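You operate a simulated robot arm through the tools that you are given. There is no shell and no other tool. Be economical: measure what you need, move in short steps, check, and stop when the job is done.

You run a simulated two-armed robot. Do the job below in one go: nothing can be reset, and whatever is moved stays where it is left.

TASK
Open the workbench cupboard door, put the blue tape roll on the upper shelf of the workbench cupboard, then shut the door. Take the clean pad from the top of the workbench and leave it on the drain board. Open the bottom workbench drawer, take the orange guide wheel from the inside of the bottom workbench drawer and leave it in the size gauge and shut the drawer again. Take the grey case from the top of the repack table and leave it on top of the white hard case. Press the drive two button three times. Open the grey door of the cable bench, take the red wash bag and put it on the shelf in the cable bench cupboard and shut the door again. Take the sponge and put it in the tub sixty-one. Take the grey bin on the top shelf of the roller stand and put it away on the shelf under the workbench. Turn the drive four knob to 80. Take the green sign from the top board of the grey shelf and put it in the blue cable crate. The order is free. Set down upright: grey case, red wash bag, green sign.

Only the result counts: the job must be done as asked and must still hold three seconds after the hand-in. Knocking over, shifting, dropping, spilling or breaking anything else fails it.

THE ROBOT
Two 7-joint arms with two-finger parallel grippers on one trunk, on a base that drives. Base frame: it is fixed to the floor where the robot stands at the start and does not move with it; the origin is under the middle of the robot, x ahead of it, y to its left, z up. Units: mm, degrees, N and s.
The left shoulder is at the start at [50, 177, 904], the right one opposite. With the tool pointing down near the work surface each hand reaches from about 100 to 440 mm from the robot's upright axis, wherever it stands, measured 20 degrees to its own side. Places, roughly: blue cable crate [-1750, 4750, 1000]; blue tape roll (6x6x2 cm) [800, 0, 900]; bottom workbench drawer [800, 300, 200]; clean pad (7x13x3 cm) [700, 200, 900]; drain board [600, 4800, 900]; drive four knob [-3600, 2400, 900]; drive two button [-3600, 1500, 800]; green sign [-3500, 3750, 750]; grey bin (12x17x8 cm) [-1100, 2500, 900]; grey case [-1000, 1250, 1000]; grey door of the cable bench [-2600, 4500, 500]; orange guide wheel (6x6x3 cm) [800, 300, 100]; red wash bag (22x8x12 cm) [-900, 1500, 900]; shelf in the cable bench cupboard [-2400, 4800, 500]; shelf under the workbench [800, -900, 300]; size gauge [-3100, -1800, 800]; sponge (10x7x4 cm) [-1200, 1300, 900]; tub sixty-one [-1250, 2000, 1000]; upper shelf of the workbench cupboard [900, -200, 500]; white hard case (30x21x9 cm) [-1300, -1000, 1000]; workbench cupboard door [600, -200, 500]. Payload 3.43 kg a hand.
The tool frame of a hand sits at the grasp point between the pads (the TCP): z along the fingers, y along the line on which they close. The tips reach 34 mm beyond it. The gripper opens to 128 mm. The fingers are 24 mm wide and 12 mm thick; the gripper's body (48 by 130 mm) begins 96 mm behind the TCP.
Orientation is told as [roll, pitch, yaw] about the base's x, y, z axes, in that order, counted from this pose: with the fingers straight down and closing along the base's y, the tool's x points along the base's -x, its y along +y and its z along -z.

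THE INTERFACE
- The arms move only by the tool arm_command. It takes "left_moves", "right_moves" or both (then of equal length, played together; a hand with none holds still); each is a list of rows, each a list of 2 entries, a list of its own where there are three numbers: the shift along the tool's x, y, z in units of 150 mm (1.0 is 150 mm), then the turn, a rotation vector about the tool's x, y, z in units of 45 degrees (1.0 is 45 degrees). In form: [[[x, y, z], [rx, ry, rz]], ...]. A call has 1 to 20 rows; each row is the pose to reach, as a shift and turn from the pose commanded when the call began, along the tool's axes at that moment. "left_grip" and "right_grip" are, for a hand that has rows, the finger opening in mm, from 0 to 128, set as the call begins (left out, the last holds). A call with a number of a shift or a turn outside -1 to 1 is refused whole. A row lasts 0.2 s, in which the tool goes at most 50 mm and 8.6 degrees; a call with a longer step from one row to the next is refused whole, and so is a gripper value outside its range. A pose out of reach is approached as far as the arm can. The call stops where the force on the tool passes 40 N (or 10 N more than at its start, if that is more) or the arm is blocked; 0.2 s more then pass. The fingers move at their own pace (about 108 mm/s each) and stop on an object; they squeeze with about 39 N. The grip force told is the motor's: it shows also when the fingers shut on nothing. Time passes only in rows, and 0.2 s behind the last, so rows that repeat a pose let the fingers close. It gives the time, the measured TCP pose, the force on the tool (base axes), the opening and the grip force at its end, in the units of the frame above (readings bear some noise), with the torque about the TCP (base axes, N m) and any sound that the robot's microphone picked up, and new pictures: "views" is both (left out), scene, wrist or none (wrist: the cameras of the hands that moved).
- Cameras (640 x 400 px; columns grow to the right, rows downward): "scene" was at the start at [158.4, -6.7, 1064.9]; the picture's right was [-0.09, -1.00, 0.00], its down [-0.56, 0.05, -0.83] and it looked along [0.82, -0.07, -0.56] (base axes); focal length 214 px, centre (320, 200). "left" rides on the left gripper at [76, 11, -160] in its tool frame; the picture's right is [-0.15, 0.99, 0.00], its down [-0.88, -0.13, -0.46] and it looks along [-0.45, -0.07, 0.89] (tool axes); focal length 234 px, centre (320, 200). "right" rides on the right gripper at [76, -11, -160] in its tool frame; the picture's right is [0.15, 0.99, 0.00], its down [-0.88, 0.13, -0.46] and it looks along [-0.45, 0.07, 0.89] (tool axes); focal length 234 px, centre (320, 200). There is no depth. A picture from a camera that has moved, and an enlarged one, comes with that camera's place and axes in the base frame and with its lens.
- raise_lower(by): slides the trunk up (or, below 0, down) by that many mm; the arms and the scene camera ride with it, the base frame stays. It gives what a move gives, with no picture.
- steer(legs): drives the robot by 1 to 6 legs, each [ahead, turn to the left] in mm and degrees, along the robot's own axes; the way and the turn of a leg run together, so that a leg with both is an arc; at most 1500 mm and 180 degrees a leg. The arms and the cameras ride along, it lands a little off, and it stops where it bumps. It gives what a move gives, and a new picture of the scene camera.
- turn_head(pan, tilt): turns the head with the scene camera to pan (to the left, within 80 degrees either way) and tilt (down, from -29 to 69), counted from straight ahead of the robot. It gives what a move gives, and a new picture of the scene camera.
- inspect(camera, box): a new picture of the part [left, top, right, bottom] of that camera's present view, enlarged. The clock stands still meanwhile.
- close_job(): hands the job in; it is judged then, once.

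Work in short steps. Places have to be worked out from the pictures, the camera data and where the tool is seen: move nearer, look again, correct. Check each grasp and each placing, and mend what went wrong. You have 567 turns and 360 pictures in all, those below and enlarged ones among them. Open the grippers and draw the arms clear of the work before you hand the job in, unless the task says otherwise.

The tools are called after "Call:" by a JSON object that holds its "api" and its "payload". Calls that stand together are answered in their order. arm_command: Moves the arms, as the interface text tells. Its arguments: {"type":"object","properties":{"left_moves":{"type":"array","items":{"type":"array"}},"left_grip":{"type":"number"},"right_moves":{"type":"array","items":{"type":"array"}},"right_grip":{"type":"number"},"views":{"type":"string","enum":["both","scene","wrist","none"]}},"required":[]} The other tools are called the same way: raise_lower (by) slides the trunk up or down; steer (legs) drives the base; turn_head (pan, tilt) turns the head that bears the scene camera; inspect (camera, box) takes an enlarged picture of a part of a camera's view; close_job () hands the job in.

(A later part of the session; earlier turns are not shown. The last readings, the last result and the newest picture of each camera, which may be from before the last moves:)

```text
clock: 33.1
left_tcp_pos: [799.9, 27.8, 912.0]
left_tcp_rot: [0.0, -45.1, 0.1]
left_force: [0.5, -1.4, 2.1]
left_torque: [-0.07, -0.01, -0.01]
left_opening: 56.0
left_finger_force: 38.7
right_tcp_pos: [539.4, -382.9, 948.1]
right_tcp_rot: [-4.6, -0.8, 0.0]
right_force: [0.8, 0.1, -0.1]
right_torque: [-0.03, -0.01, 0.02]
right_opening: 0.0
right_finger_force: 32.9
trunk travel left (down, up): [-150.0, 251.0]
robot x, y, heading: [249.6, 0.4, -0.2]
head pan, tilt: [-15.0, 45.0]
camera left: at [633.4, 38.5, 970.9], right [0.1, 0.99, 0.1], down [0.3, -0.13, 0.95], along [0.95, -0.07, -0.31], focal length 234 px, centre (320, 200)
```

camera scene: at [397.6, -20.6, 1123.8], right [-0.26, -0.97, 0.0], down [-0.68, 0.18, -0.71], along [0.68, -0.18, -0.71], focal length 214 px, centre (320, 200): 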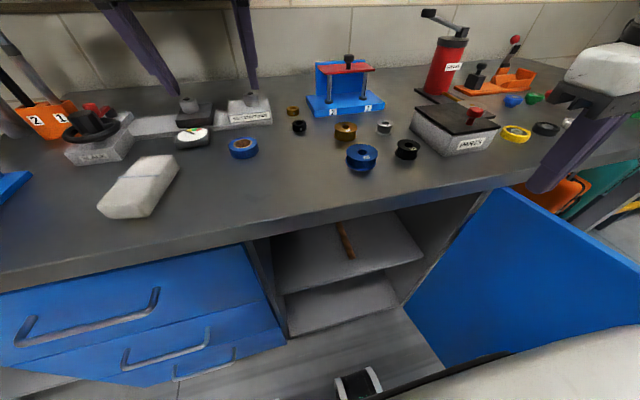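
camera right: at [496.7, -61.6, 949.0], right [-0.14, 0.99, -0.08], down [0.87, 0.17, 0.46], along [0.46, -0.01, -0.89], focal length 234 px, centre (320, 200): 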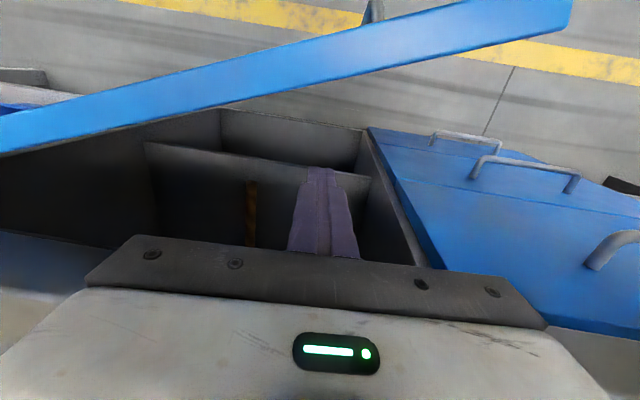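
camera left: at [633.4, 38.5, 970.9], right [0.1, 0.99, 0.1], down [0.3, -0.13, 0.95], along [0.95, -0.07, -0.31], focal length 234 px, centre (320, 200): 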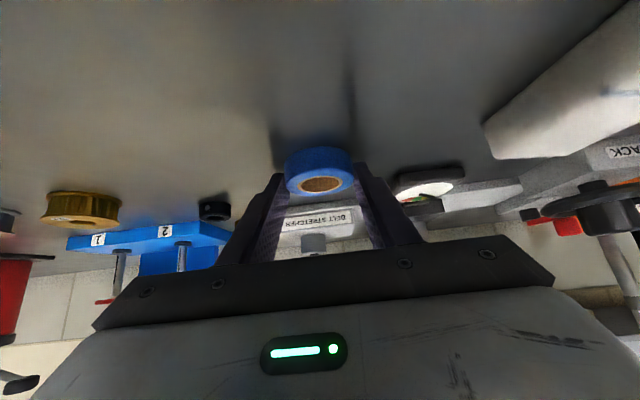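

Gripped (56 mm). I lift it (and the right hand too), then back off.

Call:
{"api": "arm_command", "payload": {"left_moves": [[[-0.2, 0, -0.2], [0, 0, 0]], [[-0.4, 0, -0.4], [0, 0, 0]], [[-0.4, 0, -0.4], [0, 0, 0]]], "right_moves": [[[0, 0, -0.3], [0, 0, 0]], [[0, 0, -0.6], [0, 0, 0]], [[0, 0, -0.9], [0, 0, 0]]], "views": "wrist"}}

Call:
{"api": "steer", "payload": {"legs": [[-220, 0]]}}

Call:
{"api": "raise_lower", "payload": {"by": -150}}

```text
clock: 33.9
left_tcp_pos: [800.1, 28.3, 997.0]
left_tcp_rot: [-0.1, -45.0, 0.0]
left_force: [-0.3, -0.1, -0.2]
left_torque: [-0.02, -0.02, -0.03]
left_opening: 55.8
left_finger_force: 39.4
right_tcp_pos: [536.4, -371.9, 1084.3]
right_tcp_rot: [-4.7, -0.8, 0.1]
right_force: [-0.2, 0.6, -0.3]
right_torque: [0.0, 0.0, 0.05]
right_opening: 0.2
right_finger_force: 33.5
trunk travel left (down, up): [-150.0, 251.0]
robot x, y, heading: [247.6, -1.0, 0.4]
head pan, tilt: [-15.0, 45.0]
camera right: at [460.0, -369.5, 1242.3], right [-0.15, 0.99, -0.08], down [0.87, 0.17, 0.46], along [0.46, -0.01, -0.89], focal length 234 px, centre (320, 200)
camera left: at [633.0, 39.7, 1055.2], right [0.1, 0.99, 0.1], down [0.3, -0.13, 0.94], along [0.95, -0.06, -0.31], focal length 234 px, centre (320, 200)
```

right: 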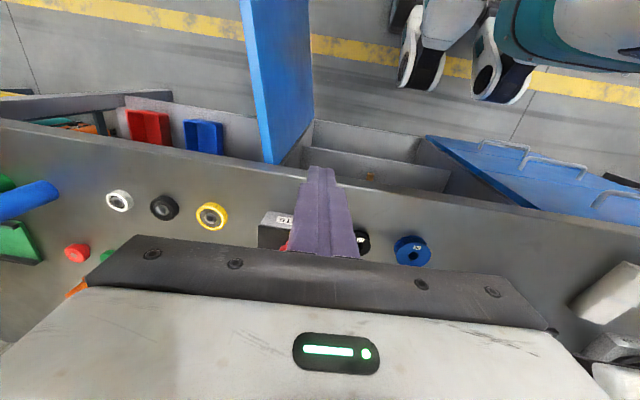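
left: 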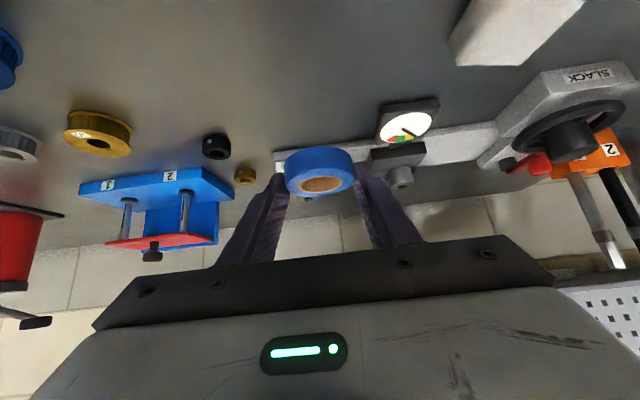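

```text
clock: 35.6
left_tcp_pos: [578.4, 28.6, 996.9]
left_tcp_rot: [0.1, -45.0, 0.2]
left_force: [0.6, -0.2, -0.3]
left_torque: [0.02, 0.03, -0.01]
left_opening: 55.9
left_finger_force: 38.8
right_tcp_pos: [318.0, -371.9, 1083.0]
right_tcp_rot: [-4.7, -0.7, 0.0]
right_force: [-0.3, -0.2, -0.8]
right_torque: [0.01, -0.03, -0.01]
right_opening: 0.0
right_finger_force: 33.3
trunk travel left (down, up): [-150.0, 251.0]
robot x, y, heading: [30.5, -3.0, 0.0]
head pan, tilt: [-15.0, 45.0]
camera scene: at [177.4, -20.5, 1123.8], right [-0.26, -0.97, 0.0], down [-0.68, 0.18, -0.71], along [0.68, -0.18, -0.71], focal length 214 px, centre (320, 200)
```

scene: 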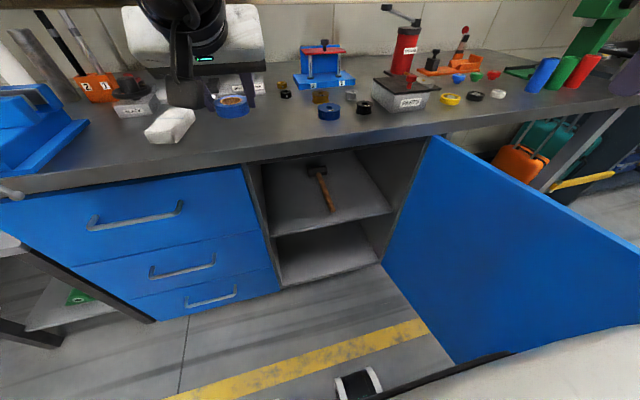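

```text
clock: 37.4
left_tcp_pos: [575.8, 28.2, 842.4]
left_tcp_rot: [0.3, -44.4, -0.3]
left_force: [-26.4, -0.3, -9.5]
left_torque: [0.04, -0.18, 0.0]
left_opening: 55.1
left_finger_force: 38.8
right_tcp_pos: [316.2, -372.4, 933.6]
right_tcp_rot: [-4.7, -0.9, 0.2]
right_force: [0.6, 0.2, -0.2]
right_torque: [-0.01, 0.0, -0.01]
right_opening: 0.1
right_finger_force: 33.3
trunk travel left (down, up): [0.0, 401.0]
robot x, y, heading: [24.0, 1.3, 0.2]
head pan, tilt: [-15.0, 45.0]
```

The tape brushes the slab front; I back off 60 mm and check it.

Call:
{"api": "steer", "payload": {"legs": [[-60, 0]]}}

Call:
{"api": "arm_command", "payload": {"left_moves": [[[0.2, -0.25, 0.2], [0, 0, 0]], [[0.4, -0.45, 0.4], [0, 0, 0]], [[0.6, -0.65, 0.6], [0, 0, 0]], [[0.7, -0.9, 0.7], [0, 0, 0]], [[0.7, -1.0, 0.7], [0, 0, 0]]], "views": "both"}}

```text
clock: 38.3
left_tcp_pos: [520.9, 28.0, 847.2]
left_tcp_rot: [0.0, -45.0, 0.1]
left_force: [1.2, 0.1, 0.2]
left_torque: [0.04, 0.01, -0.01]
left_opening: 55.0
left_finger_force: 38.7
right_tcp_pos: [257.9, -373.5, 933.4]
right_tcp_rot: [-4.7, -0.8, 0.1]
right_force: [-0.2, -0.3, -0.5]
right_torque: [0.0, 0.01, -0.04]
right_opening: 0.0
right_finger_force: 32.9
trunk travel left (down, up): [0.0, 401.0]
robot x, y, heading: [-29.2, -3.8, 0.1]
head pan, tilt: [-15.0, 45.0]
camera scene: at [118.1, -20.6, 973.8], right [-0.26, -0.97, 0.0], down [-0.68, 0.18, -0.71], along [0.68, -0.18, -0.71], focal length 214 px, centre (320, 200)
```

scene: 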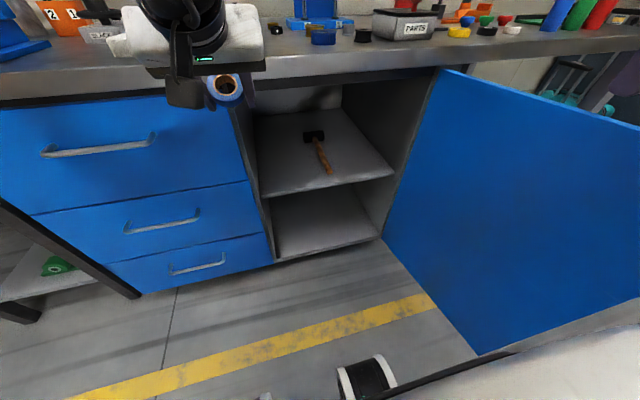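

```text
refused: row 1 steps farther than a row can; nothing moved
```

Call:
{"api": "arm_command", "payload": {"left_moves": [[[0.14, -0.2, 0.14], [0, 0, 0]], [[0.28, -0.4, 0.28], [0, 0, 0]], [[0.42, -0.6, 0.42], [0, 0, 0]], [[0.56, -0.8, 0.56], [0, 0, 0]], [[0.7, -1.0, 0.7], [0, 0, 0]]], "views": "both"}}

```text
clock: 39.5
left_tcp_pos: [520.8, -122.7, 699.2]
left_tcp_rot: [-0.2, -45.1, 0.2]
left_force: [0.4, 0.2, -0.4]
left_torque: [0.01, 0.0, -0.01]
left_opening: 54.9
left_finger_force: 38.8
right_tcp_pos: [257.9, -373.0, 933.0]
right_tcp_rot: [-4.7, -0.8, -0.1]
right_force: [0.0, 0.6, 0.7]
right_torque: [0.02, -0.02, -0.04]
right_opening: 0.2
right_finger_force: 33.0
trunk travel left (down, up): [0.0, 401.0]
robot x, y, heading: [-29.7, 0.2, 0.0]
head pan, tilt: [-15.0, 45.0]
camera scene: at [118.1, -20.6, 973.8], right [-0.26, -0.97, 0.0], down [-0.68, 0.18, -0.71], along [0.68, -0.18, -0.71], focal length 214 px, centre (320, 200)
camera left: at [353.7, -112.1, 757.1], right [0.1, 0.99, 0.1], down [0.3, -0.13, 0.95], along [0.95, -0.06, -0.31], focal length 234 px, centre (320, 200)
```

scene: 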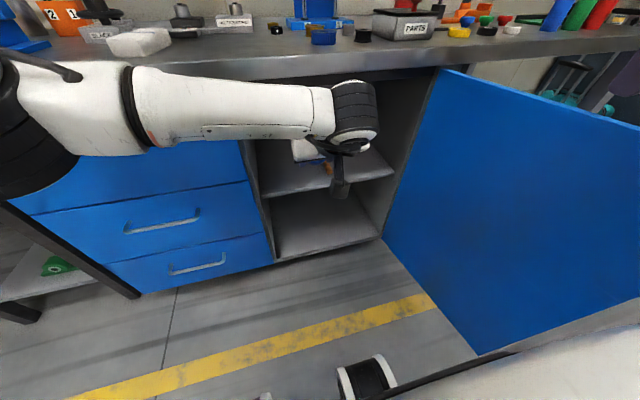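
left: 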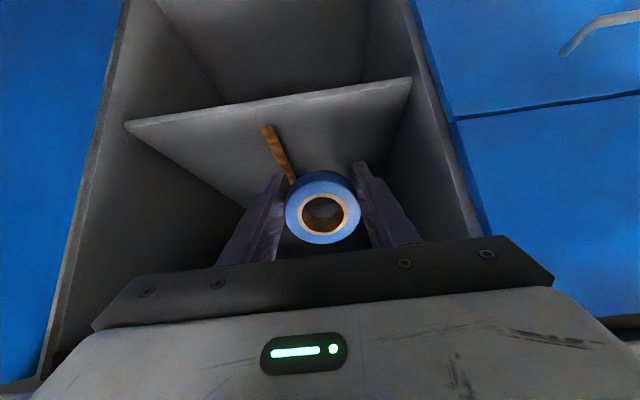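

The tape got turned on edge in the grip but is still held. Shelf front edge is at x=642, z≈495, hammer lies at y≈−210; I'll aim for y≈−80. I lower the hand to z≈565 in front of the opening.

Call:
{"api": "arm_command", "payload": {"left_moves": [[[0.16, 0.07, 0.16], [0, 0, 0]], [[0.32, 0.14, 0.32], [0, 0, 0]], [[0.48, 0.21, 0.48], [0, 0, 0]], [[0.6, 0.287, 0.6], [0, 0, 0]]], "views": "wrist"}}

```text
clock: 40.5
left_tcp_pos: [521.4, -78.6, 569.8]
left_tcp_rot: [0.0, -45.1, 0.2]
left_force: [1.2, -0.4, -0.3]
left_torque: [-0.01, 0.03, -0.03]
left_opening: 55.3
left_finger_force: 39.3
right_tcp_pos: [258.1, -373.0, 933.1]
right_tcp_rot: [-4.7, -0.8, 0.1]
right_force: [-0.3, -0.4, 0.3]
right_torque: [-0.01, -0.02, 0.05]
right_opening: 0.0
right_finger_force: 32.9
trunk travel left (down, up): [0.0, 401.0]
robot x, y, heading: [-31.1, -0.2, 0.1]
head pan, tilt: [-15.0, 45.0]
camera left: at [354.7, -68.2, 628.3], right [0.1, 0.99, 0.1], down [0.3, -0.13, 0.95], along [0.95, -0.06, -0.31], focal length 234 px, centre (320, 200)
```

left: 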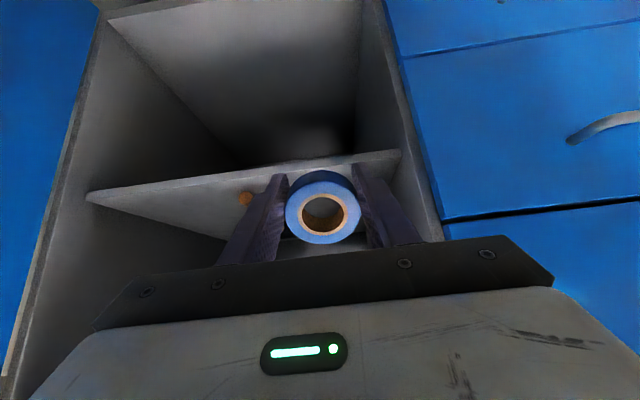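

Clear to enter: I drive forward 180 mm so the hand goes in over the shelf.

Call:
{"api": "steer", "payload": {"legs": [[180, 0]]}}

Call:
{"api": "arm_command", "payload": {"left_moves": [[[0.1, 0, 0.1], [0, 0, 0]], [[0.17, 0, 0.17], [0, 0, 0]], [[0.22, 0, 0.22], [0, 0, 0]]], "views": "wrist"}}

```text
clock: 42.0
left_tcp_pos: [699.9, -78.4, 570.1]
left_tcp_rot: [0.0, -45.0, 0.3]
left_force: [0.6, -0.5, -0.7]
left_torque: [0.0, -0.01, 0.01]
left_opening: 54.8
left_finger_force: 38.8
right_tcp_pos: [437.6, -374.0, 933.3]
right_tcp_rot: [-4.7, -0.8, 0.1]
right_force: [0.2, -0.4, 0.0]
right_torque: [0.01, -0.01, 0.03]
right_opening: 0.0
right_finger_force: 33.0
trunk travel left (down, up): [0.0, 401.0]
robot x, y, heading: [150.7, 1.1, -0.0]
head pan, tilt: [-15.0, 45.0]
camera scene: at [297.1, -20.5, 973.8], right [-0.26, -0.97, 0.0], down [-0.68, 0.18, -0.71], along [0.68, -0.18, -0.71], focal length 214 px, centre (320, 200)
```

scene: 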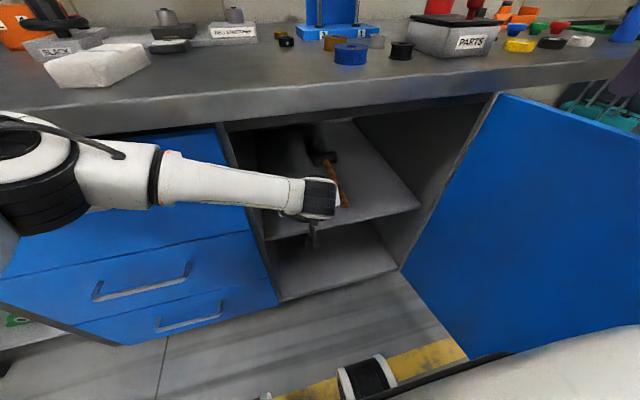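

```text
clock: 42.8
left_tcp_pos: [700.8, -77.2, 523.1]
left_tcp_rot: [0.0, -44.9, 0.1]
left_force: [0.1, 0.4, 0.4]
left_torque: [0.03, 0.04, -0.02]
left_opening: 54.9
left_finger_force: 39.2
right_tcp_pos: [437.3, -373.9, 932.3]
right_tcp_rot: [-4.8, -0.8, 0.1]
right_force: [0.2, -0.5, 0.4]
right_torque: [-0.01, -0.01, 0.02]
right_opening: 0.0
right_finger_force: 32.8
trunk travel left (down, up): [0.0, 401.0]
robot x, y, heading: [150.2, 1.0, -0.0]
head pan, tilt: [-15.0, 45.0]
camera left: at [533.7, -68.0, 581.4], right [0.1, 0.99, 0.1], down [0.3, -0.13, 0.94], along [0.95, -0.06, -0.31], focal length 234 px, centre (320, 200)
```

left: 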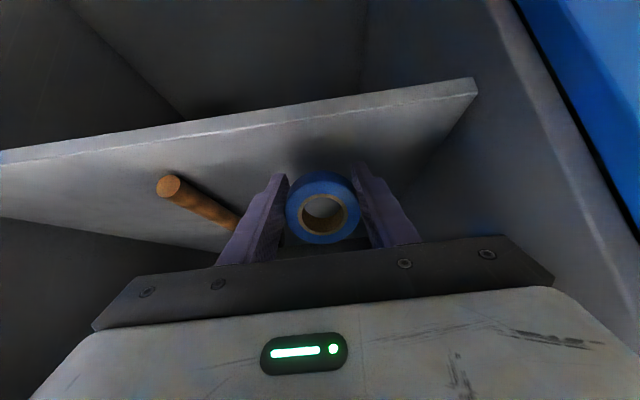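

No contact yet at tip z≈491; I creep down to feel the shelf.

Call:
{"api": "arm_command", "payload": {"left_moves": [[[0.02, 0, 0.02], [0, 0, 0]], [[0.04, 0, 0.04], [0, 0, 0]], [[0.06, 0, 0.06], [0, 0, 0]], [[0.08, 0, 0.08], [0, 0, 0]], [[0.1, 0, 0.1], [0, 0, 0]]], "views": "wrist"}}

```text
clock: 44.0
left_tcp_pos: [700.1, -79.1, 507.2]
left_tcp_rot: [0.1, -45.6, 0.3]
left_force: [-11.5, 3.9, 24.5]
left_torque: [0.55, -0.05, 0.32]
left_opening: 55.3
left_finger_force: 39.0
right_tcp_pos: [436.1, -370.7, 935.1]
right_tcp_rot: [-4.8, -1.0, 0.1]
right_force: [0.5, 0.8, 0.6]
right_torque: [0.01, -0.04, 0.01]
right_opening: 0.0
right_finger_force: 33.2
trunk travel left (down, up): [0.0, 401.0]
robot x, y, heading: [147.0, -0.5, -0.2]
head pan, tilt: [-15.0, 45.0]
camera left: at [533.9, -68.8, 564.2], right [0.1, 0.99, 0.1], down [0.29, -0.13, 0.95], along [0.95, -0.06, -0.3], focal length 234 px, centre (320, 200)
```

left: 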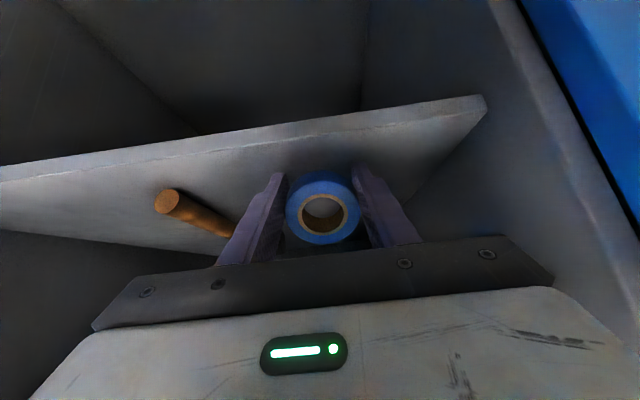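

Contact with the shelf (24 N). I ease up 2 mm and open the fingers to release.

Call:
{"api": "arm_command", "payload": {"left_moves": [[[-0.01, 0, -0.01], [0, 0, 0]], [[-0.01, 0, -0.01], [0, 0, 0]], [[-0.01, 0, -0.01], [0, 0, 0]], [[-0.01, 0, -0.01], [0, 0, 0]]], "left_grip": 85, "views": "wrist"}}

```text
clock: 45.0
left_tcp_pos: [699.4, -82.5, 507.6]
left_tcp_rot: [-0.5, -45.3, 0.2]
left_force: [-2.8, -19.6, 20.9]
left_torque: [0.14, -0.23, -0.28]
left_opening: 73.6
left_finger_force: 0.1
right_tcp_pos: [436.7, -373.0, 933.2]
right_tcp_rot: [-4.8, -0.9, 0.0]
right_force: [0.3, 0.3, 0.6]
right_torque: [0.0, -0.03, -0.01]
right_opening: 0.0
right_finger_force: 32.8
trunk travel left (down, up): [0.0, 401.0]
robot x, y, heading: [149.4, 1.0, 0.3]
head pan, tilt: [-15.0, 45.0]
camera left: at [532.8, -70.6, 565.2], right [0.11, 0.99, 0.1], down [0.29, -0.13, 0.95], along [0.95, -0.07, -0.3], focal length 234 px, centre (320, 200)
```

left: 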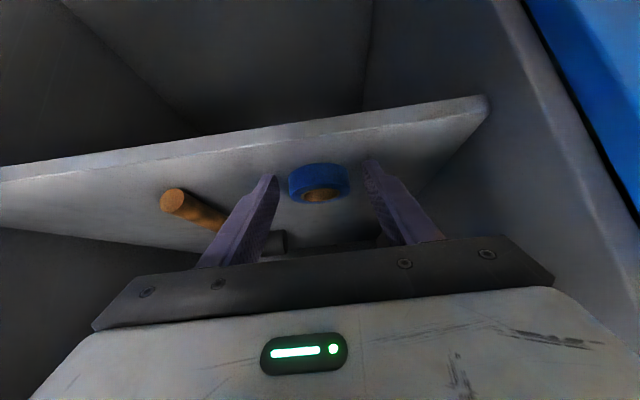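

Tape lies flat on the shelf. I lift the hand a little and back out straight.

Call:
{"api": "arm_command", "payload": {"left_moves": [[[-0.06, 0, -0.06], [0, 0, 0]], [[-0.15, 0, -0.15], [0, 0, 0]], [[-0.25, 0, -0.25], [0, 0, 0]]], "views": "wrist"}}

Call:
{"api": "steer", "payload": {"legs": [[-200, 0]]}}

```text
clock: 45.8
left_tcp_pos: [699.6, -78.2, 556.3]
left_tcp_rot: [0.1, -44.9, 0.2]
left_force: [0.2, 0.6, 0.3]
left_torque: [-0.03, 0.04, 0.02]
left_opening: 85.2
left_finger_force: 0.1
right_tcp_pos: [438.2, -372.2, 933.0]
right_tcp_rot: [-4.8, -0.8, 0.0]
right_force: [0.6, 0.0, -0.4]
right_torque: [0.01, 0.0, -0.01]
right_opening: 0.1
right_finger_force: 33.6
trunk travel left (down, up): [0.0, 401.0]
robot x, y, heading: [150.3, -0.5, -0.0]
head pan, tilt: [-15.0, 45.0]
camera left: at [533.0, -67.6, 615.6], right [0.1, 0.99, 0.1], down [0.3, -0.13, 0.94], along [0.95, -0.06, -0.31], focal length 234 px, centre (320, 200)
```

left: 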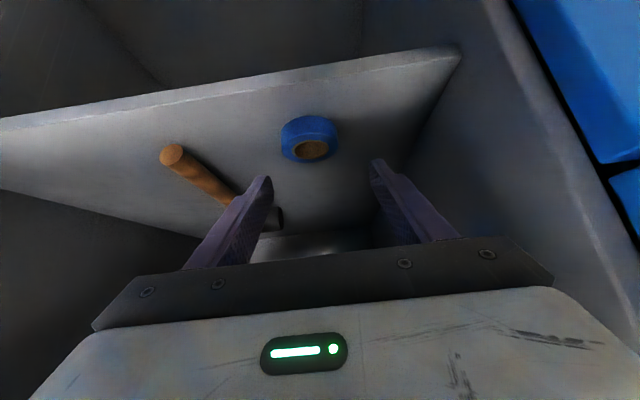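

```text
clock: 47.4
left_tcp_pos: [500.2, -79.2, 557.1]
left_tcp_rot: [0.0, -45.0, 0.0]
left_force: [-0.5, 0.8, -0.5]
left_torque: [0.01, 0.0, 0.0]
left_opening: 84.9
left_finger_force: 0.2
right_tcp_pos: [237.2, -372.5, 932.5]
right_tcp_rot: [-4.7, -0.9, -0.1]
right_force: [-0.6, 0.6, -0.1]
right_torque: [0.0, 0.01, -0.02]
right_opening: 0.3
right_finger_force: 32.5
trunk travel left (down, up): [0.0, 401.0]
robot x, y, heading: [-51.2, -3.5, -0.1]
head pan, tilt: [-15.0, 45.0]
camera scene: at [98.1, -20.8, 973.8], right [-0.26, -0.97, 0.0], down [-0.68, 0.18, -0.71], along [0.68, -0.18, -0.71], focal length 214 px, centre (320, 200)
```

scene: 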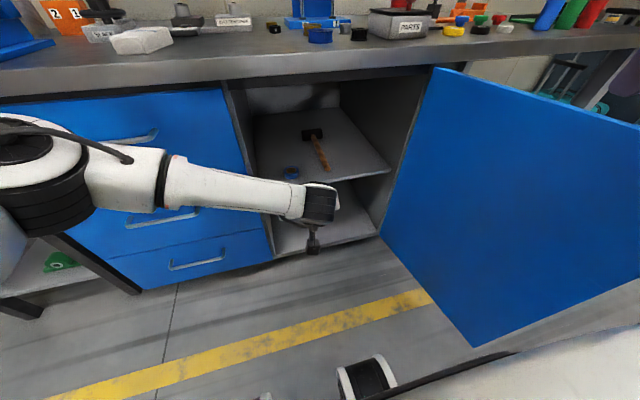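

Tape is on the upper shelf. I withdraw the left hand out of the door's path and carry the right hand over to the door's outer side.

Call:
{"api": "arm_command", "payload": {"left_moves": [[[-0.05, 0.2, -0.18], [0, 0, 0]], [[-0.1, 0.4, -0.36], [0, 0, 0]], [[-0.15, 0.6, -0.54], [0, 0, 0]], [[-0.2, 0.8, -0.72], [0, 0, 0]], [[-0.236, 1.0, -0.9], [0, 0, 0]]], "right_moves": [[[0, -0.2, 0], [0, 0, 0]], [[0, -0.4, 0], [0, 0, 0]], [[0, -0.6, 0], [0, 0, 0]], [[0, -0.8, 0], [0, 0, 0]], [[0, -1.0, 0], [0, 0, 0]]], "views": "none"}}

Call:
{"api": "arm_command", "payload": {"right_moves": [[[0, -0.2, 0], [0, 0, 0]], [[0, -0.4, 0], [0, 0, 0]], [[0, -0.6, 0], [0, 0, 0]], [[0, -0.8, 0], [0, 0, 0]]], "views": "none"}}

Call:
{"api": "turn_head", "payload": {"pan": -50, "tilt": 45}}

```text
clock: 48.6
left_tcp_pos: [429.9, 70.9, 678.5]
left_tcp_rot: [0.1, -45.1, 0.0]
left_force: [-0.9, 0.4, 0.7]
left_torque: [-0.02, -0.01, -0.03]
left_opening: 84.9
left_finger_force: 0.0
right_tcp_pos: [241.2, -479.5, 920.7]
right_tcp_rot: [-4.8, -0.9, -0.2]
right_force: [-0.8, 0.3, -0.1]
right_torque: [0.0, -0.02, 0.02]
right_opening: 0.1
right_finger_force: 32.8
right hand out of reach, approached as far as the arm can: row 4, 5
trunk travel left (down, up): [0.0, 401.0]
robot x, y, heading: [-52.6, -1.0, 0.1]
head pan, tilt: [-15.0, 45.0]
```

```text
clock: 49.6
left_tcp_pos: [430.2, 69.4, 678.2]
left_tcp_rot: [0.0, -45.1, 0.0]
left_force: [0.3, -0.4, -0.7]
left_torque: [0.02, 0.0, 0.0]
left_opening: 85.2
left_finger_force: 0.0
right_tcp_pos: [246.4, -499.8, 890.0]
right_tcp_rot: [-4.7, -0.7, -0.3]
right_force: [-0.3, 0.2, -0.6]
right_torque: [0.0, -0.01, -0.01]
right_opening: 0.1
right_finger_force: 32.9
right hand out of reach, approached as far as the arm can: row 1, 2, 3, 4
trunk travel left (down, up): [0.0, 401.0]
robot x, y, heading: [-53.6, -1.2, -0.3]
head pan, tilt: [-15.0, 45.0]
```

```text
clock: 50.6
left_tcp_pos: [429.7, 70.6, 677.7]
left_tcp_rot: [0.0, -45.0, 0.0]
left_force: [-0.5, -1.1, 0.2]
left_torque: [0.01, -0.01, -0.02]
left_opening: 85.1
left_finger_force: 0.1
right_tcp_pos: [246.4, -499.3, 890.4]
right_tcp_rot: [-4.6, -0.9, -0.1]
right_force: [0.4, -0.2, -0.3]
right_torque: [-0.03, 0.01, -0.01]
right_opening: 0.1
right_finger_force: 33.2
trunk travel left (down, up): [0.0, 401.0]
robot x, y, heading: [-52.4, -1.4, -0.1]
head pan, tilt: [-50.0, 45.0]
camera scene: at [71.7, -61.9, 973.8], right [-0.77, -0.64, 0.0], down [-0.45, 0.54, -0.71], along [0.45, -0.54, -0.71], focal length 214 px, centre (320, 200)
```

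scene: 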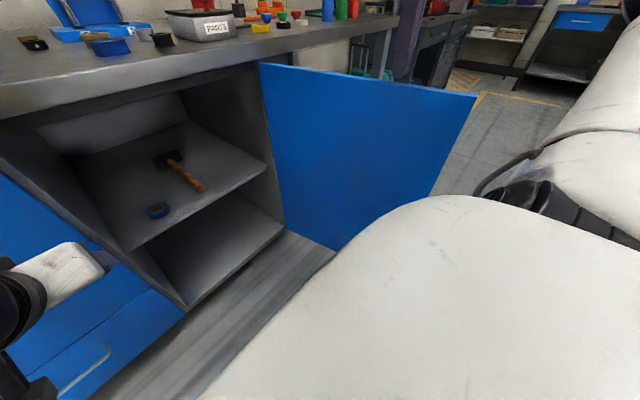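

Door stands at ~106°, beyond this position's reach. I tuck the left hand, raise a little, and drive around to face the door's edge.

Call:
{"api": "arm_command", "payload": {"left_moves": [[[-0.06, 0.2, -0.19], [0, 0, 0]], [[-0.12, 0.4, -0.38], [0, 0, 0]], [[-0.18, 0.6, -0.57], [0, 0, 0]], [[-0.24, 0.8, -0.76], [0, 0, 0]], [[-0.28, 1.0, -0.94], [0, 0, 0]]], "views": "none"}}

Call:
{"api": "raise_lower", "payload": {"by": 75}}

Call:
{"api": "turn_head", "payload": {"pan": 0, "tilt": 45}}

Call:
{"api": "steer", "payload": {"legs": [[-220, 0], [0, -60], [220, 0]]}}

```text
clock: 51.8
left_tcp_pos: [359.6, 220.4, 807.2]
left_tcp_rot: [0.1, -45.0, -0.1]
left_force: [-0.1, 0.0, 0.0]
left_torque: [0.0, -0.03, -0.01]
left_opening: 85.1
left_finger_force: 0.1
right_tcp_pos: [246.5, -500.1, 890.0]
right_tcp_rot: [-4.7, -0.9, -0.1]
right_force: [-0.2, -0.4, 0.4]
right_torque: [0.04, 0.0, 0.0]
right_opening: 0.0
right_finger_force: 33.1
trunk travel left (down, up): [0.0, 401.0]
robot x, y, heading: [-52.7, 1.9, 0.1]
head pan, tilt: [-50.0, 45.0]
```

```text
clock: 53.0
left_tcp_pos: [359.7, 221.0, 882.0]
left_tcp_rot: [0.0, -45.0, -0.1]
left_force: [0.9, -0.4, -0.3]
left_torque: [0.0, 0.0, 0.01]
left_opening: 85.1
left_finger_force: 0.1
right_tcp_pos: [246.7, -499.4, 965.1]
right_tcp_rot: [-4.7, -0.9, -0.2]
right_force: [-0.1, 0.1, -0.6]
right_torque: [0.01, -0.01, -0.01]
right_opening: 0.0
right_finger_force: 33.2
trunk travel left (down, up): [-75.0, 326.0]
robot x, y, heading: [-51.4, -1.4, 0.0]
head pan, tilt: [-50.0, 45.0]
```

```text
clock: 54.1
left_tcp_pos: [359.5, 219.9, 882.0]
left_tcp_rot: [0.0, -45.0, 0.1]
left_force: [0.6, -0.1, -0.1]
left_torque: [0.02, -0.04, 0.0]
left_opening: 85.0
left_finger_force: 0.1
right_tcp_pos: [246.2, -500.8, 964.1]
right_tcp_rot: [-4.8, -0.9, -0.2]
right_force: [0.3, 0.3, 0.1]
right_torque: [0.0, 0.02, 0.0]
right_opening: 0.0
right_finger_force: 33.1
trunk travel left (down, up): [-75.0, 326.0]
robot x, y, heading: [-49.7, -0.9, -0.1]
head pan, tilt: [0.0, 45.0]
camera scene: at [100.9, 0.2, 1048.8], right [0.0, -1.0, 0.0], down [-0.71, 0.0, -0.71], along [0.71, 0.0, -0.71], focal length 214 px, centre (320, 200)
```

scene: 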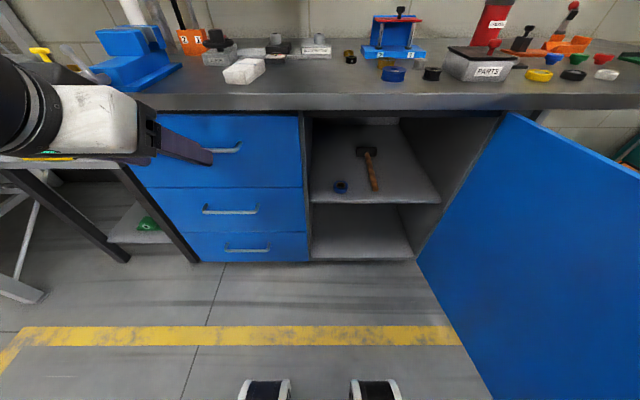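

```text
clock: 59.8
left_tcp_pos: [233.6, -435.6, 882.1]
left_tcp_rot: [0.0, -45.0, -60.1]
left_force: [0.8, -0.2, -0.3]
left_torque: [-0.04, 0.06, -0.01]
left_opening: 85.0
left_finger_force: 0.1
right_tcp_pos: [-448.9, -694.8, 964.1]
right_tcp_rot: [-4.8, -1.0, -60.4]
right_force: [0.0, 1.0, -0.9]
right_torque: [0.01, 0.0, 0.0]
right_opening: 0.0
right_finger_force: 33.1
trunk travel left (down, up): [-75.0, 326.0]
robot x, y, heading: [-161.3, -189.5, -60.2]
head pan, tilt: [0.0, 45.0]
camera scene: at [-87.3, -319.6, 1048.8], right [-0.87, -0.49, 0.0], down [-0.35, 0.61, -0.71], along [0.35, -0.61, -0.71], focal length 214 px, centre (320, 200)
```

scene: 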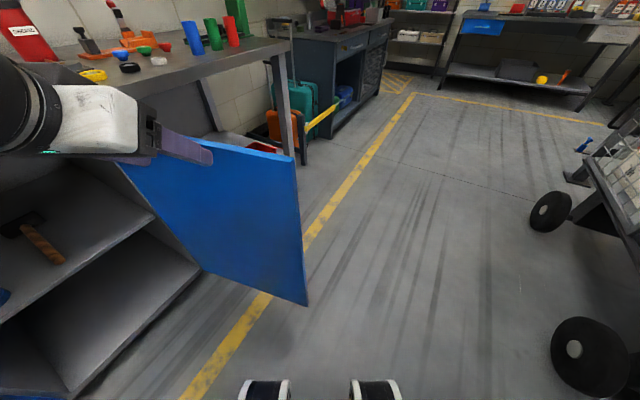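

Left hand is nicely placed above the door. I extend it over the top edge to the outer side, turning it tool-down.

Call:
{"api": "arm_command", "payload": {"left_moves": [[[-0.1, -0.14, 0.1], [0, 0.14, 0]], [[-0.2, -0.28, 0.2], [0, 0.28, 0]], [[-0.3, -0.42, 0.3], [0, 0.42, 0]], [[-0.4, -0.56, 0.4], [0, 0.56, 0]], [[-0.5, -0.7, 0.5], [0, 0.7, 0]], [[-0.6, -0.84, 0.6], [0, 0.85, 0]], [[-0.7, -0.96, 0.7], [0, 1.0, 0]]], "left_grip": 0, "views": "scene"}}

```text
clock: 61.4
left_tcp_pos: [181.4, -636.0, 882.3]
left_tcp_rot: [0.0, -0.1, -60.4]
left_force: [0.8, 0.2, 0.2]
left_torque: [0.0, 0.05, 0.04]
left_opening: 0.0
left_finger_force: 33.1
right_tcp_pos: [-449.1, -695.8, 965.0]
right_tcp_rot: [-4.7, -1.0, -60.5]
right_force: [-0.7, 0.5, 0.4]
right_torque: [0.01, 0.03, 0.0]
right_opening: 0.0
right_finger_force: 33.1
trunk travel left (down, up): [-75.0, 326.0]
robot x, y, heading: [-165.9, -191.2, -60.3]
head pan, tilt: [0.0, 45.0]
camera scene: at [-87.6, -319.7, 1048.8], right [-0.87, -0.49, 0.0], down [-0.35, 0.61, -0.71], along [0.35, -0.61, -0.71], focal length 214 px, centre (320, 200)
```

scene: 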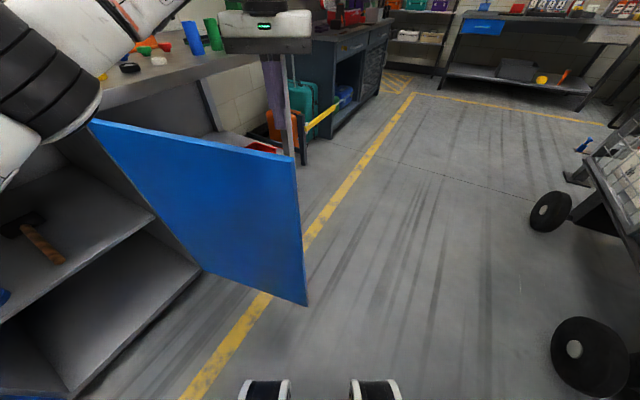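

Finger is beyond the door. I lower 100 mm and pull the door toward closing.

Call:
{"api": "arm_command", "payload": {"left_moves": [[[0, 0, 0.33], [0, 0, 0]], [[0, 0, 0.66], [0, 0, 0]], [[0.25, 0.08, 0.66], [0, 0, 0]], [[0.5, 0.18, 0.66], [0, 0, 0]], [[0.75, 0.3, 0.66], [0, 0, 0]], [[1.0, 0.45, 0.66], [0, 0, 0]]], "views": "scene"}}

```text
clock: 62.8
left_tcp_pos: [167.2, -472.4, 782.3]
left_tcp_rot: [0.0, 0.0, -60.0]
left_force: [0.3, 0.1, -0.6]
left_torque: [0.0, 0.0, 0.0]
left_opening: 0.0
left_finger_force: 32.7
right_tcp_pos: [-447.8, -695.3, 964.8]
right_tcp_rot: [-4.8, -0.8, -60.5]
right_force: [-0.1, 0.1, -0.2]
right_torque: [-0.03, 0.03, 0.0]
right_opening: 0.0
right_finger_force: 33.4
trunk travel left (down, up): [-75.0, 326.0]
robot x, y, heading: [-165.8, -188.7, -60.1]
head pan, tilt: [0.0, 45.0]
camera scene: at [-87.3, -319.6, 1048.8], right [-0.87, -0.49, 0.0], down [-0.35, 0.61, -0.71], along [0.35, -0.61, -0.71], focal length 214 px, centre (320, 200)
```

scene: 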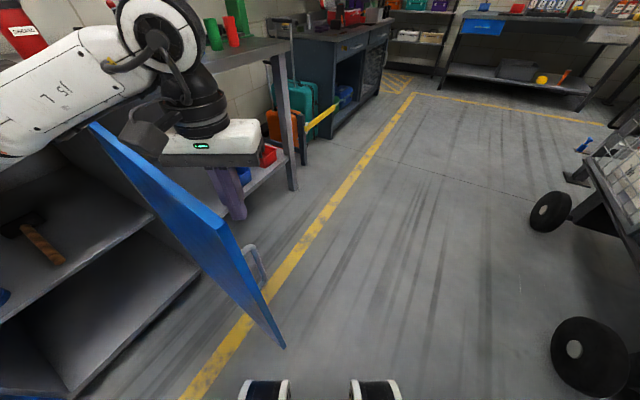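

The door follows (now ≈80°). I continue the arc back and to the left.

Call:
{"api": "arm_command", "payload": {"left_moves": [[[0.2, 0.12, 0], [0, 0, 0]], [[0.4, 0.28, 0], [0, 0, 0]], [[0.6, 0.45, 0], [0, 0, 0]], [[0.75, 0.65, 0], [0, 0, 0]], [[0.88, 0.85, 0], [0, 0, 0]], [[0.95, 1.0, 0], [0, 0, 0]]], "views": "scene"}}

```text
clock: 64.2
left_tcp_pos: [224.5, -274.1, 783.5]
left_tcp_rot: [-0.1, 0.1, -60.2]
left_force: [-0.3, 0.4, 0.6]
left_torque: [-0.01, 0.0, -0.03]
left_opening: 0.1
left_finger_force: 32.8
right_tcp_pos: [-448.1, -695.1, 964.6]
right_tcp_rot: [-4.7, -0.9, -60.4]
right_force: [-0.8, -0.4, -0.4]
right_torque: [0.0, 0.01, 0.01]
right_opening: 0.0
right_finger_force: 33.4
trunk travel left (down, up): [-75.0, 326.0]
robot x, y, heading: [-165.7, -189.6, -60.5]
head pan, tilt: [0.0, 45.0]
camera scene: at [-87.3, -319.6, 1048.8], right [-0.87, -0.49, 0.0], down [-0.35, 0.61, -0.71], along [0.35, -0.61, -0.71], focal length 214 px, centre (320, 200)
```

scene: 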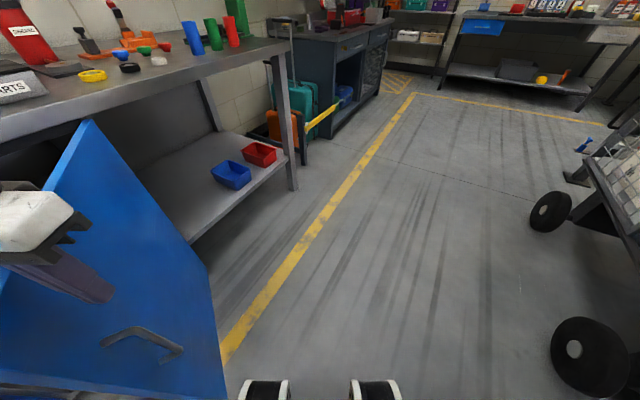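

Call:
{"api": "arm_command", "payload": {"left_moves": [[[0.15, 0.22, 0], [0, 0, 0]], [[0.28, 0.45, 0], [0, 0, 0]], [[0.38, 0.7, 0], [0, 0, 0]], [[0.44, 0.95, 0], [0, 0, 0]]], "views": "none"}}

Call:
{"api": "turn_head", "payload": {"pan": 50, "tilt": 45}}

```text
clock: 65.2
left_tcp_pos: [316.3, -145.9, 782.2]
left_tcp_rot: [0.0, 0.0, -60.4]
left_force: [-0.4, -0.1, 0.8]
left_torque: [0.0, 0.0, 0.01]
left_opening: 0.0
left_finger_force: 33.1
right_tcp_pos: [-449.5, -695.2, 964.9]
right_tcp_rot: [-4.6, -0.8, -60.5]
right_force: [0.5, -0.3, 0.3]
right_torque: [0.03, 0.03, 0.01]
right_opening: 0.2
right_finger_force: 32.3
trunk travel left (down, up): [-75.0, 326.0]
robot x, y, heading: [-162.8, -189.0, -60.3]
head pan, tilt: [0.0, 45.0]
```

```text
clock: 66.3
left_tcp_pos: [316.5, -146.8, 783.4]
left_tcp_rot: [0.0, 0.0, -60.2]
left_force: [-0.5, -0.1, 0.2]
left_torque: [0.04, -0.02, 0.01]
left_opening: 0.0
left_finger_force: 33.4
right_tcp_pos: [-447.2, -695.8, 965.1]
right_tcp_rot: [-4.6, -0.9, -60.6]
right_force: [0.1, -0.4, 0.0]
right_torque: [-0.05, -0.05, 0.01]
right_opening: 0.0
right_finger_force: 33.1
trunk travel left (down, up): [-75.0, 326.0]
robot x, y, heading: [-163.5, -187.7, -60.4]
head pan, tilt: [50.0, 45.0]
camera scene: at [-47.6, -263.6, 1048.8], right [-0.18, -0.98, 0.0], down [-0.7, 0.13, -0.71], along [0.7, -0.13, -0.71], focal length 214 px, centre (320, 200)
```

scene: 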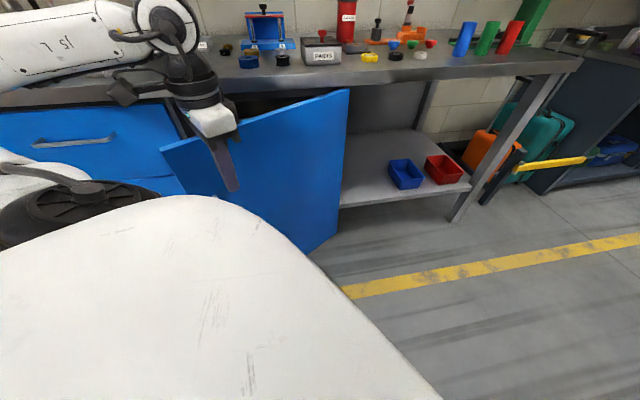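

Door at ~35°. I turn the robot back to face the bench, then I'll push the door shut with the left fingertips by driving.

Call:
{"api": "steer", "payload": {"legs": [[0, 60]]}}

Call:
{"api": "arm_command", "payload": {"left_moves": [[[-0.2, -0.2, 0], [0, -0.16, 0]], [[-0.4, -0.4, 0], [0, -0.33, 0]], [[-0.6, -0.6, 0], [0, -0.5, 0]], [[-0.8, -0.8, 0], [0, -0.67, 0]], [[-0.9, -0.9, 0], [0, -0.84, 0]], [[-1.0, -1.0, 0], [0, -1.0, 0]]], "views": "none"}}

Call:
{"api": "turn_head", "payload": {"pan": 10, "tilt": 45}}

```text
clock: 69.4
left_tcp_pos: [43.1, 243.2, 782.6]
left_tcp_rot: [0.1, 0.0, -0.9]
left_force: [-0.8, -0.2, -0.4]
left_torque: [-0.02, -0.03, -0.02]
left_opening: 0.2
left_finger_force: 33.3
right_tcp_pos: [128.2, -691.7, 965.7]
right_tcp_rot: [-4.8, -0.9, -1.1]
right_force: [-0.5, 0.3, -0.4]
right_torque: [0.03, -0.05, -0.02]
right_opening: 0.3
right_finger_force: 33.0
trunk travel left (down, up): [-75.0, 326.0]
robot x, y, heading: [-161.7, -187.7, -1.1]
head pan, tilt: [50.0, 45.0]
camera scene: at [-39.0, -127.8, 1048.8], right [0.76, -0.65, 0.0], down [-0.46, -0.53, -0.71], along [0.46, 0.53, -0.71], focal length 214 px, centre (320, 200)
```

scene: 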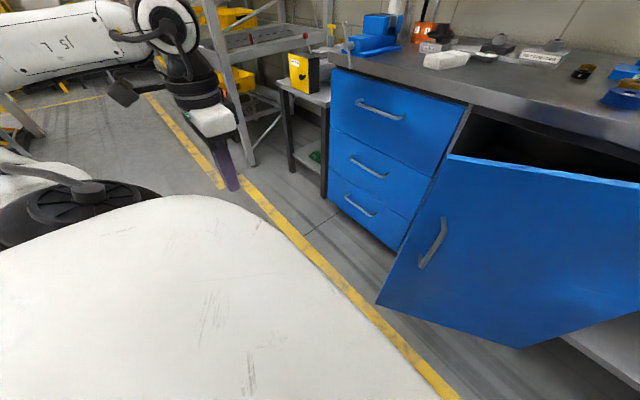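

```text
clock: 70.8
left_tcp_pos: [261.8, 115.5, 812.0]
left_tcp_rot: [-0.1, -44.9, -0.7]
left_force: [-0.6, 0.5, 0.3]
left_torque: [0.0, -0.04, -0.04]
left_opening: 0.0
left_finger_force: 33.2
left hand out of reach, approached as far as the arm can: row 3, 4, 5, 6
right_tcp_pos: [126.9, -692.3, 964.1]
right_tcp_rot: [-4.7, -0.9, -1.0]
right_force: [-0.4, -0.6, 0.4]
right_torque: [0.0, 0.02, -0.01]
right_opening: 0.0
right_finger_force: 33.5
trunk travel left (down, up): [-75.0, 326.0]
robot x, y, heading: [-163.5, -186.9, -0.9]
head pan, tilt: [50.0, 45.0]
```

```text
clock: 71.8
left_tcp_pos: [261.1, 116.3, 812.1]
left_tcp_rot: [-0.1, -44.9, -0.9]
left_force: [0.0, -0.1, 0.2]
left_torque: [-0.01, 0.02, -0.02]
left_opening: 0.0
left_finger_force: 33.3
right_tcp_pos: [128.0, -692.2, 965.7]
right_tcp_rot: [-4.7, -0.9, -1.0]
right_force: [0.2, 0.8, -0.1]
right_torque: [-0.02, -0.01, 0.02]
right_opening: 0.3
right_finger_force: 33.3
trunk travel left (down, up): [-75.0, 326.0]
robot x, y, heading: [-164.5, -188.1, -1.1]
head pan, tilt: [10.0, 45.0]
camera scene: at [-12.0, -176.4, 1048.8], right [0.16, -0.99, 0.0], down [-0.7, -0.11, -0.71], along [0.7, 0.11, -0.71], focal length 214 px, centre (320, 200)
```

scene: 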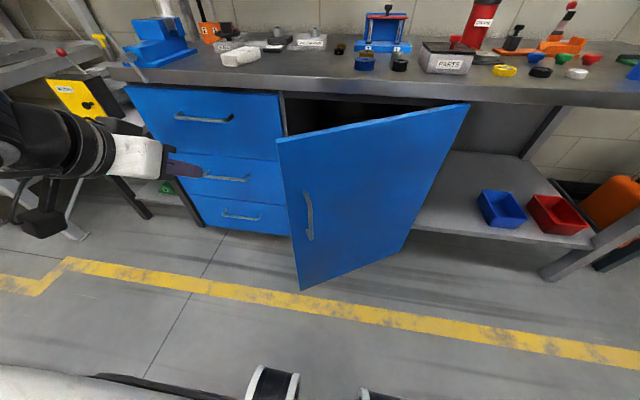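

Door free edge is at about (398,−15). I bring the left hand in front of it (y≈−34, lower), then drive to push.

Call:
{"api": "arm_command", "payload": {"left_moves": [[[0, -0.25, 0.1], [0, 0, 0]], [[-0.02, -0.5, 0.22], [0, 0, 0]], [[-0.05, -0.75, 0.36], [0, 0, 0]], [[-0.07, -1.0, 0.5], [0, 0, 0]]], "views": "none"}}

Call:
{"api": "steer", "payload": {"legs": [[160, 0]]}}

```text
clock: 72.8
left_tcp_pos: [320.9, -34.8, 767.3]
left_tcp_rot: [0.0, -44.9, -0.6]
left_force: [-0.6, -0.6, 0.3]
left_torque: [0.03, 0.0, 0.02]
left_opening: 0.0
left_finger_force: 33.4
right_tcp_pos: [127.0, -692.9, 964.8]
right_tcp_rot: [-4.6, -0.9, -1.0]
right_force: [-0.1, 0.2, 0.3]
right_torque: [-0.01, 0.01, 0.03]
right_opening: 0.0
right_finger_force: 33.0
trunk travel left (down, up): [-75.0, 326.0]
robot x, y, heading: [-163.0, -190.5, -1.0]
head pan, tilt: [10.0, 45.0]
```

```text
clock: 74.2
left_tcp_pos: [478.8, -37.7, 766.0]
left_tcp_rot: [-0.1, -45.0, -0.7]
left_force: [0.8, 0.5, -0.4]
left_torque: [0.02, -0.02, 0.04]
left_opening: 0.0
left_finger_force: 32.8
right_tcp_pos: [287.4, -695.0, 965.1]
right_tcp_rot: [-4.8, -0.9, -1.1]
right_force: [-1.4, -0.6, 0.1]
right_torque: [-0.01, 0.0, -0.01]
right_opening: 0.0
right_finger_force: 33.3
trunk travel left (down, up): [-75.0, 326.0]
robot x, y, heading: [-5.9, -190.0, -0.6]
head pan, tilt: [10.0, 45.0]
camera scene: at [146.7, -178.9, 1048.8], right [0.16, -0.99, 0.0], down [-0.7, -0.11, -0.71], along [0.7, 0.11, -0.71], focal length 214 px, centre (320, 200)
```

scene: 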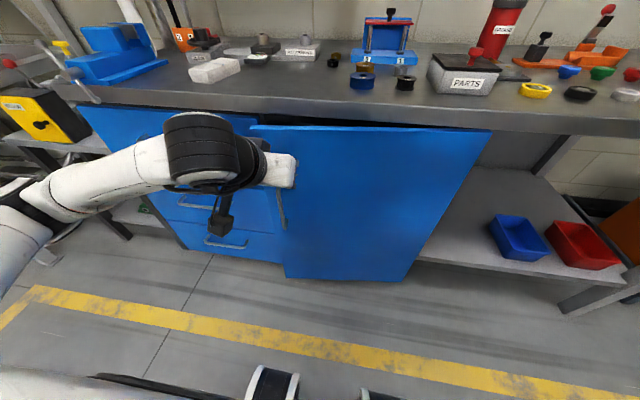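

Nearly closed; I push on with the arm to x≈600.

Call:
{"api": "arm_command", "payload": {"left_moves": [[[-0.15, 0, 0.15], [0, 0, 0]], [[-0.3, 0, 0.3], [0, 0, 0]], [[-0.42, 0, 0.42], [0, 0, 0]], [[-0.5, 0, 0.5], [0, 0, 0]], [[-0.56, 0, 0.56], [0, 0, 0]], [[-0.6, 0, 0.6], [0, 0, 0]]], "views": "scene"}}

```text
clock: 75.5
left_tcp_pos: [590.6, -40.0, 765.9]
left_tcp_rot: [0.2, -44.2, -0.9]
left_force: [-16.7, 2.5, 7.4]
left_torque: [0.1, 0.05, 0.09]
left_opening: 0.0
left_finger_force: 32.8
right_tcp_pos: [285.2, -695.3, 966.3]
right_tcp_rot: [-4.7, -1.0, -0.8]
right_force: [-0.4, -0.2, 0.0]
right_torque: [0.03, 0.02, 0.02]
right_opening: 0.0
right_finger_force: 32.5
trunk travel left (down, up): [-75.0, 326.0]
robot x, y, heading: [-5.3, -191.7, -0.7]
head pan, tilt: [10.0, 45.0]
stopped in row 6 (left hand): the force on the tool passed its limit (the readings are from after the stop); the commanded pose is now the measured one
camera scene: at [144.4, -178.5, 1049.2], right [0.16, -0.99, 0.0], down [-0.7, -0.11, -0.71], along [0.7, 0.11, -0.71], focal length 214 px, centre (320, 200)
```

scene: 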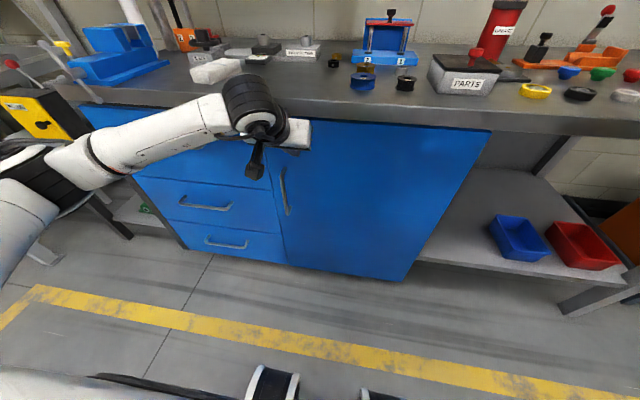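

Door shut. I retract, tuck the right hand, and go round to stand in front of the drawers.

Call:
{"api": "arm_command", "payload": {"left_moves": [[[0.1, 0, -0.2], [0, 0, 0]], [[0.1, 0, -0.4], [0, 0, 0]], [[0.1, 0.1, -0.6], [0, 0, 0]], [[0.1, 0.3, -0.8], [0, 0, 0]], [[0.0, 0.5, -0.9], [0, 0, 0]]], "right_moves": [[[0, 0.2, 0], [0, 0, 0]], [[0, 0.4, 0], [0, 0, 0]], [[0, 0.6, 0], [0, 0, 0]], [[0, 0.8, 0], [0, 0, 0]], [[0, 1.0, 0], [0, 0, 0]]], "views": "none"}}

Call:
{"api": "steer", "payload": {"legs": [[-250, 0], [0, 90], [360, 0], [0, -90]]}}

```text
clock: 76.7
left_tcp_pos: [498.6, 36.8, 863.3]
left_tcp_rot: [0.3, -44.1, -1.0]
left_force: [1.3, 0.1, 0.5]
left_torque: [-0.01, 0.0, 0.02]
left_opening: 0.3
left_finger_force: 32.9
right_tcp_pos: [289.1, -545.9, 951.8]
right_tcp_rot: [-4.8, -1.0, -0.9]
right_force: [0.0, -1.4, -0.1]
right_torque: [0.01, 0.05, 0.02]
right_opening: 0.0
right_finger_force: 32.9
trunk travel left (down, up): [-75.0, 326.0]
robot x, y, heading: [-6.5, -192.2, -1.0]
head pan, tilt: [10.0, 45.0]
```

```text
clock: 88.1
left_tcp_pos: [258.2, 399.1, 862.4]
left_tcp_rot: [0.2, -44.3, -1.2]
left_force: [0.5, -0.1, 0.0]
left_torque: [0.0, 0.0, 0.0]
left_opening: 0.1
left_finger_force: 33.8
right_tcp_pos: [46.7, -183.9, 951.9]
right_tcp_rot: [-4.8, -0.9, -1.0]
right_force: [-0.7, -0.5, -0.4]
right_torque: [0.0, 0.01, -0.04]
right_opening: 0.0
right_finger_force: 32.8
trunk travel left (down, up): [-75.0, 326.0]
robot x, y, heading: [-246.9, 169.8, -1.0]
head pan, tilt: [10.0, 45.0]
camera scene: at [-95.5, 184.5, 1048.8], right [0.16, -0.99, 0.0], down [-0.7, -0.11, -0.71], along [0.7, 0.11, -0.71], focal length 214 px, centre (320, 200)
```

scene: 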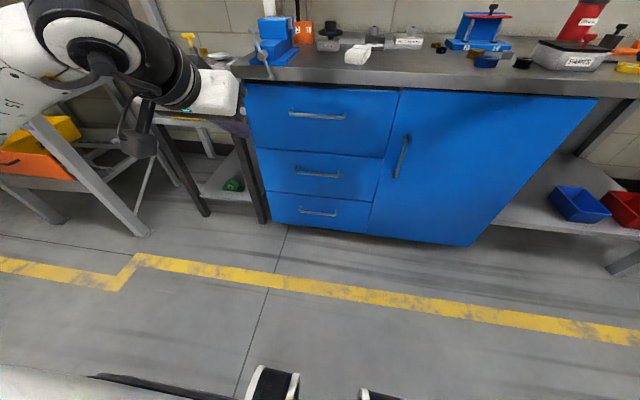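

Now I roll the left hand 90° about its axis so the fingers close across a horizontal bar, while lowering.

Call:
{"api": "arm_command", "payload": {"left_moves": [[[0.15, 0, 0.15], [0, 0, 0.166]], [[0.3, 0, 0.3], [0, 0, 0.333]], [[0.4, 0, 0.4], [0, 0, 0.5]], [[0.5, 0, 0.4], [0, 0, 0.666]], [[0.6, 0, 0.4], [0, 0, 0.833]], [[0.7, 0, 0.4], [0, 0, 1.0]]], "left_grip": 50, "views": "none"}}

Call:
{"api": "raise_lower", "payload": {"by": -75}}

```text
clock: 89.5
left_tcp_pos: [225.9, 399.7, 745.9]
left_tcp_rot: [34.7, -29.4, -55.5]
left_force: [-0.3, 0.3, 0.4]
left_torque: [-0.03, 0.01, -0.02]
left_opening: 50.2
left_finger_force: 0.0
right_tcp_pos: [45.2, -183.3, 952.9]
right_tcp_rot: [-4.7, -0.9, -1.1]
right_force: [-0.3, 0.4, -0.2]
right_torque: [0.0, 0.03, -0.02]
right_opening: 0.1
right_finger_force: 32.8
trunk travel left (down, up): [-75.0, 326.0]
robot x, y, heading: [-246.7, 173.3, -1.1]
head pan, tilt: [10.0, 45.0]
```

```text
clock: 90.6
left_tcp_pos: [225.1, 399.2, 671.6]
left_tcp_rot: [34.7, -29.6, -55.4]
left_force: [-0.4, 0.0, 0.2]
left_torque: [-0.03, -0.02, 0.0]
left_opening: 50.0
left_finger_force: 0.0
right_tcp_pos: [46.0, -182.9, 877.3]
right_tcp_rot: [-4.8, -0.9, -1.1]
right_force: [0.9, 0.4, 0.1]
right_torque: [0.02, 0.0, 0.0]
right_opening: 0.2
right_finger_force: 33.3
trunk travel left (down, up): [0.0, 401.0]
robot x, y, heading: [-245.9, 170.1, -0.9]
head pan, tilt: [10.0, 45.0]
```

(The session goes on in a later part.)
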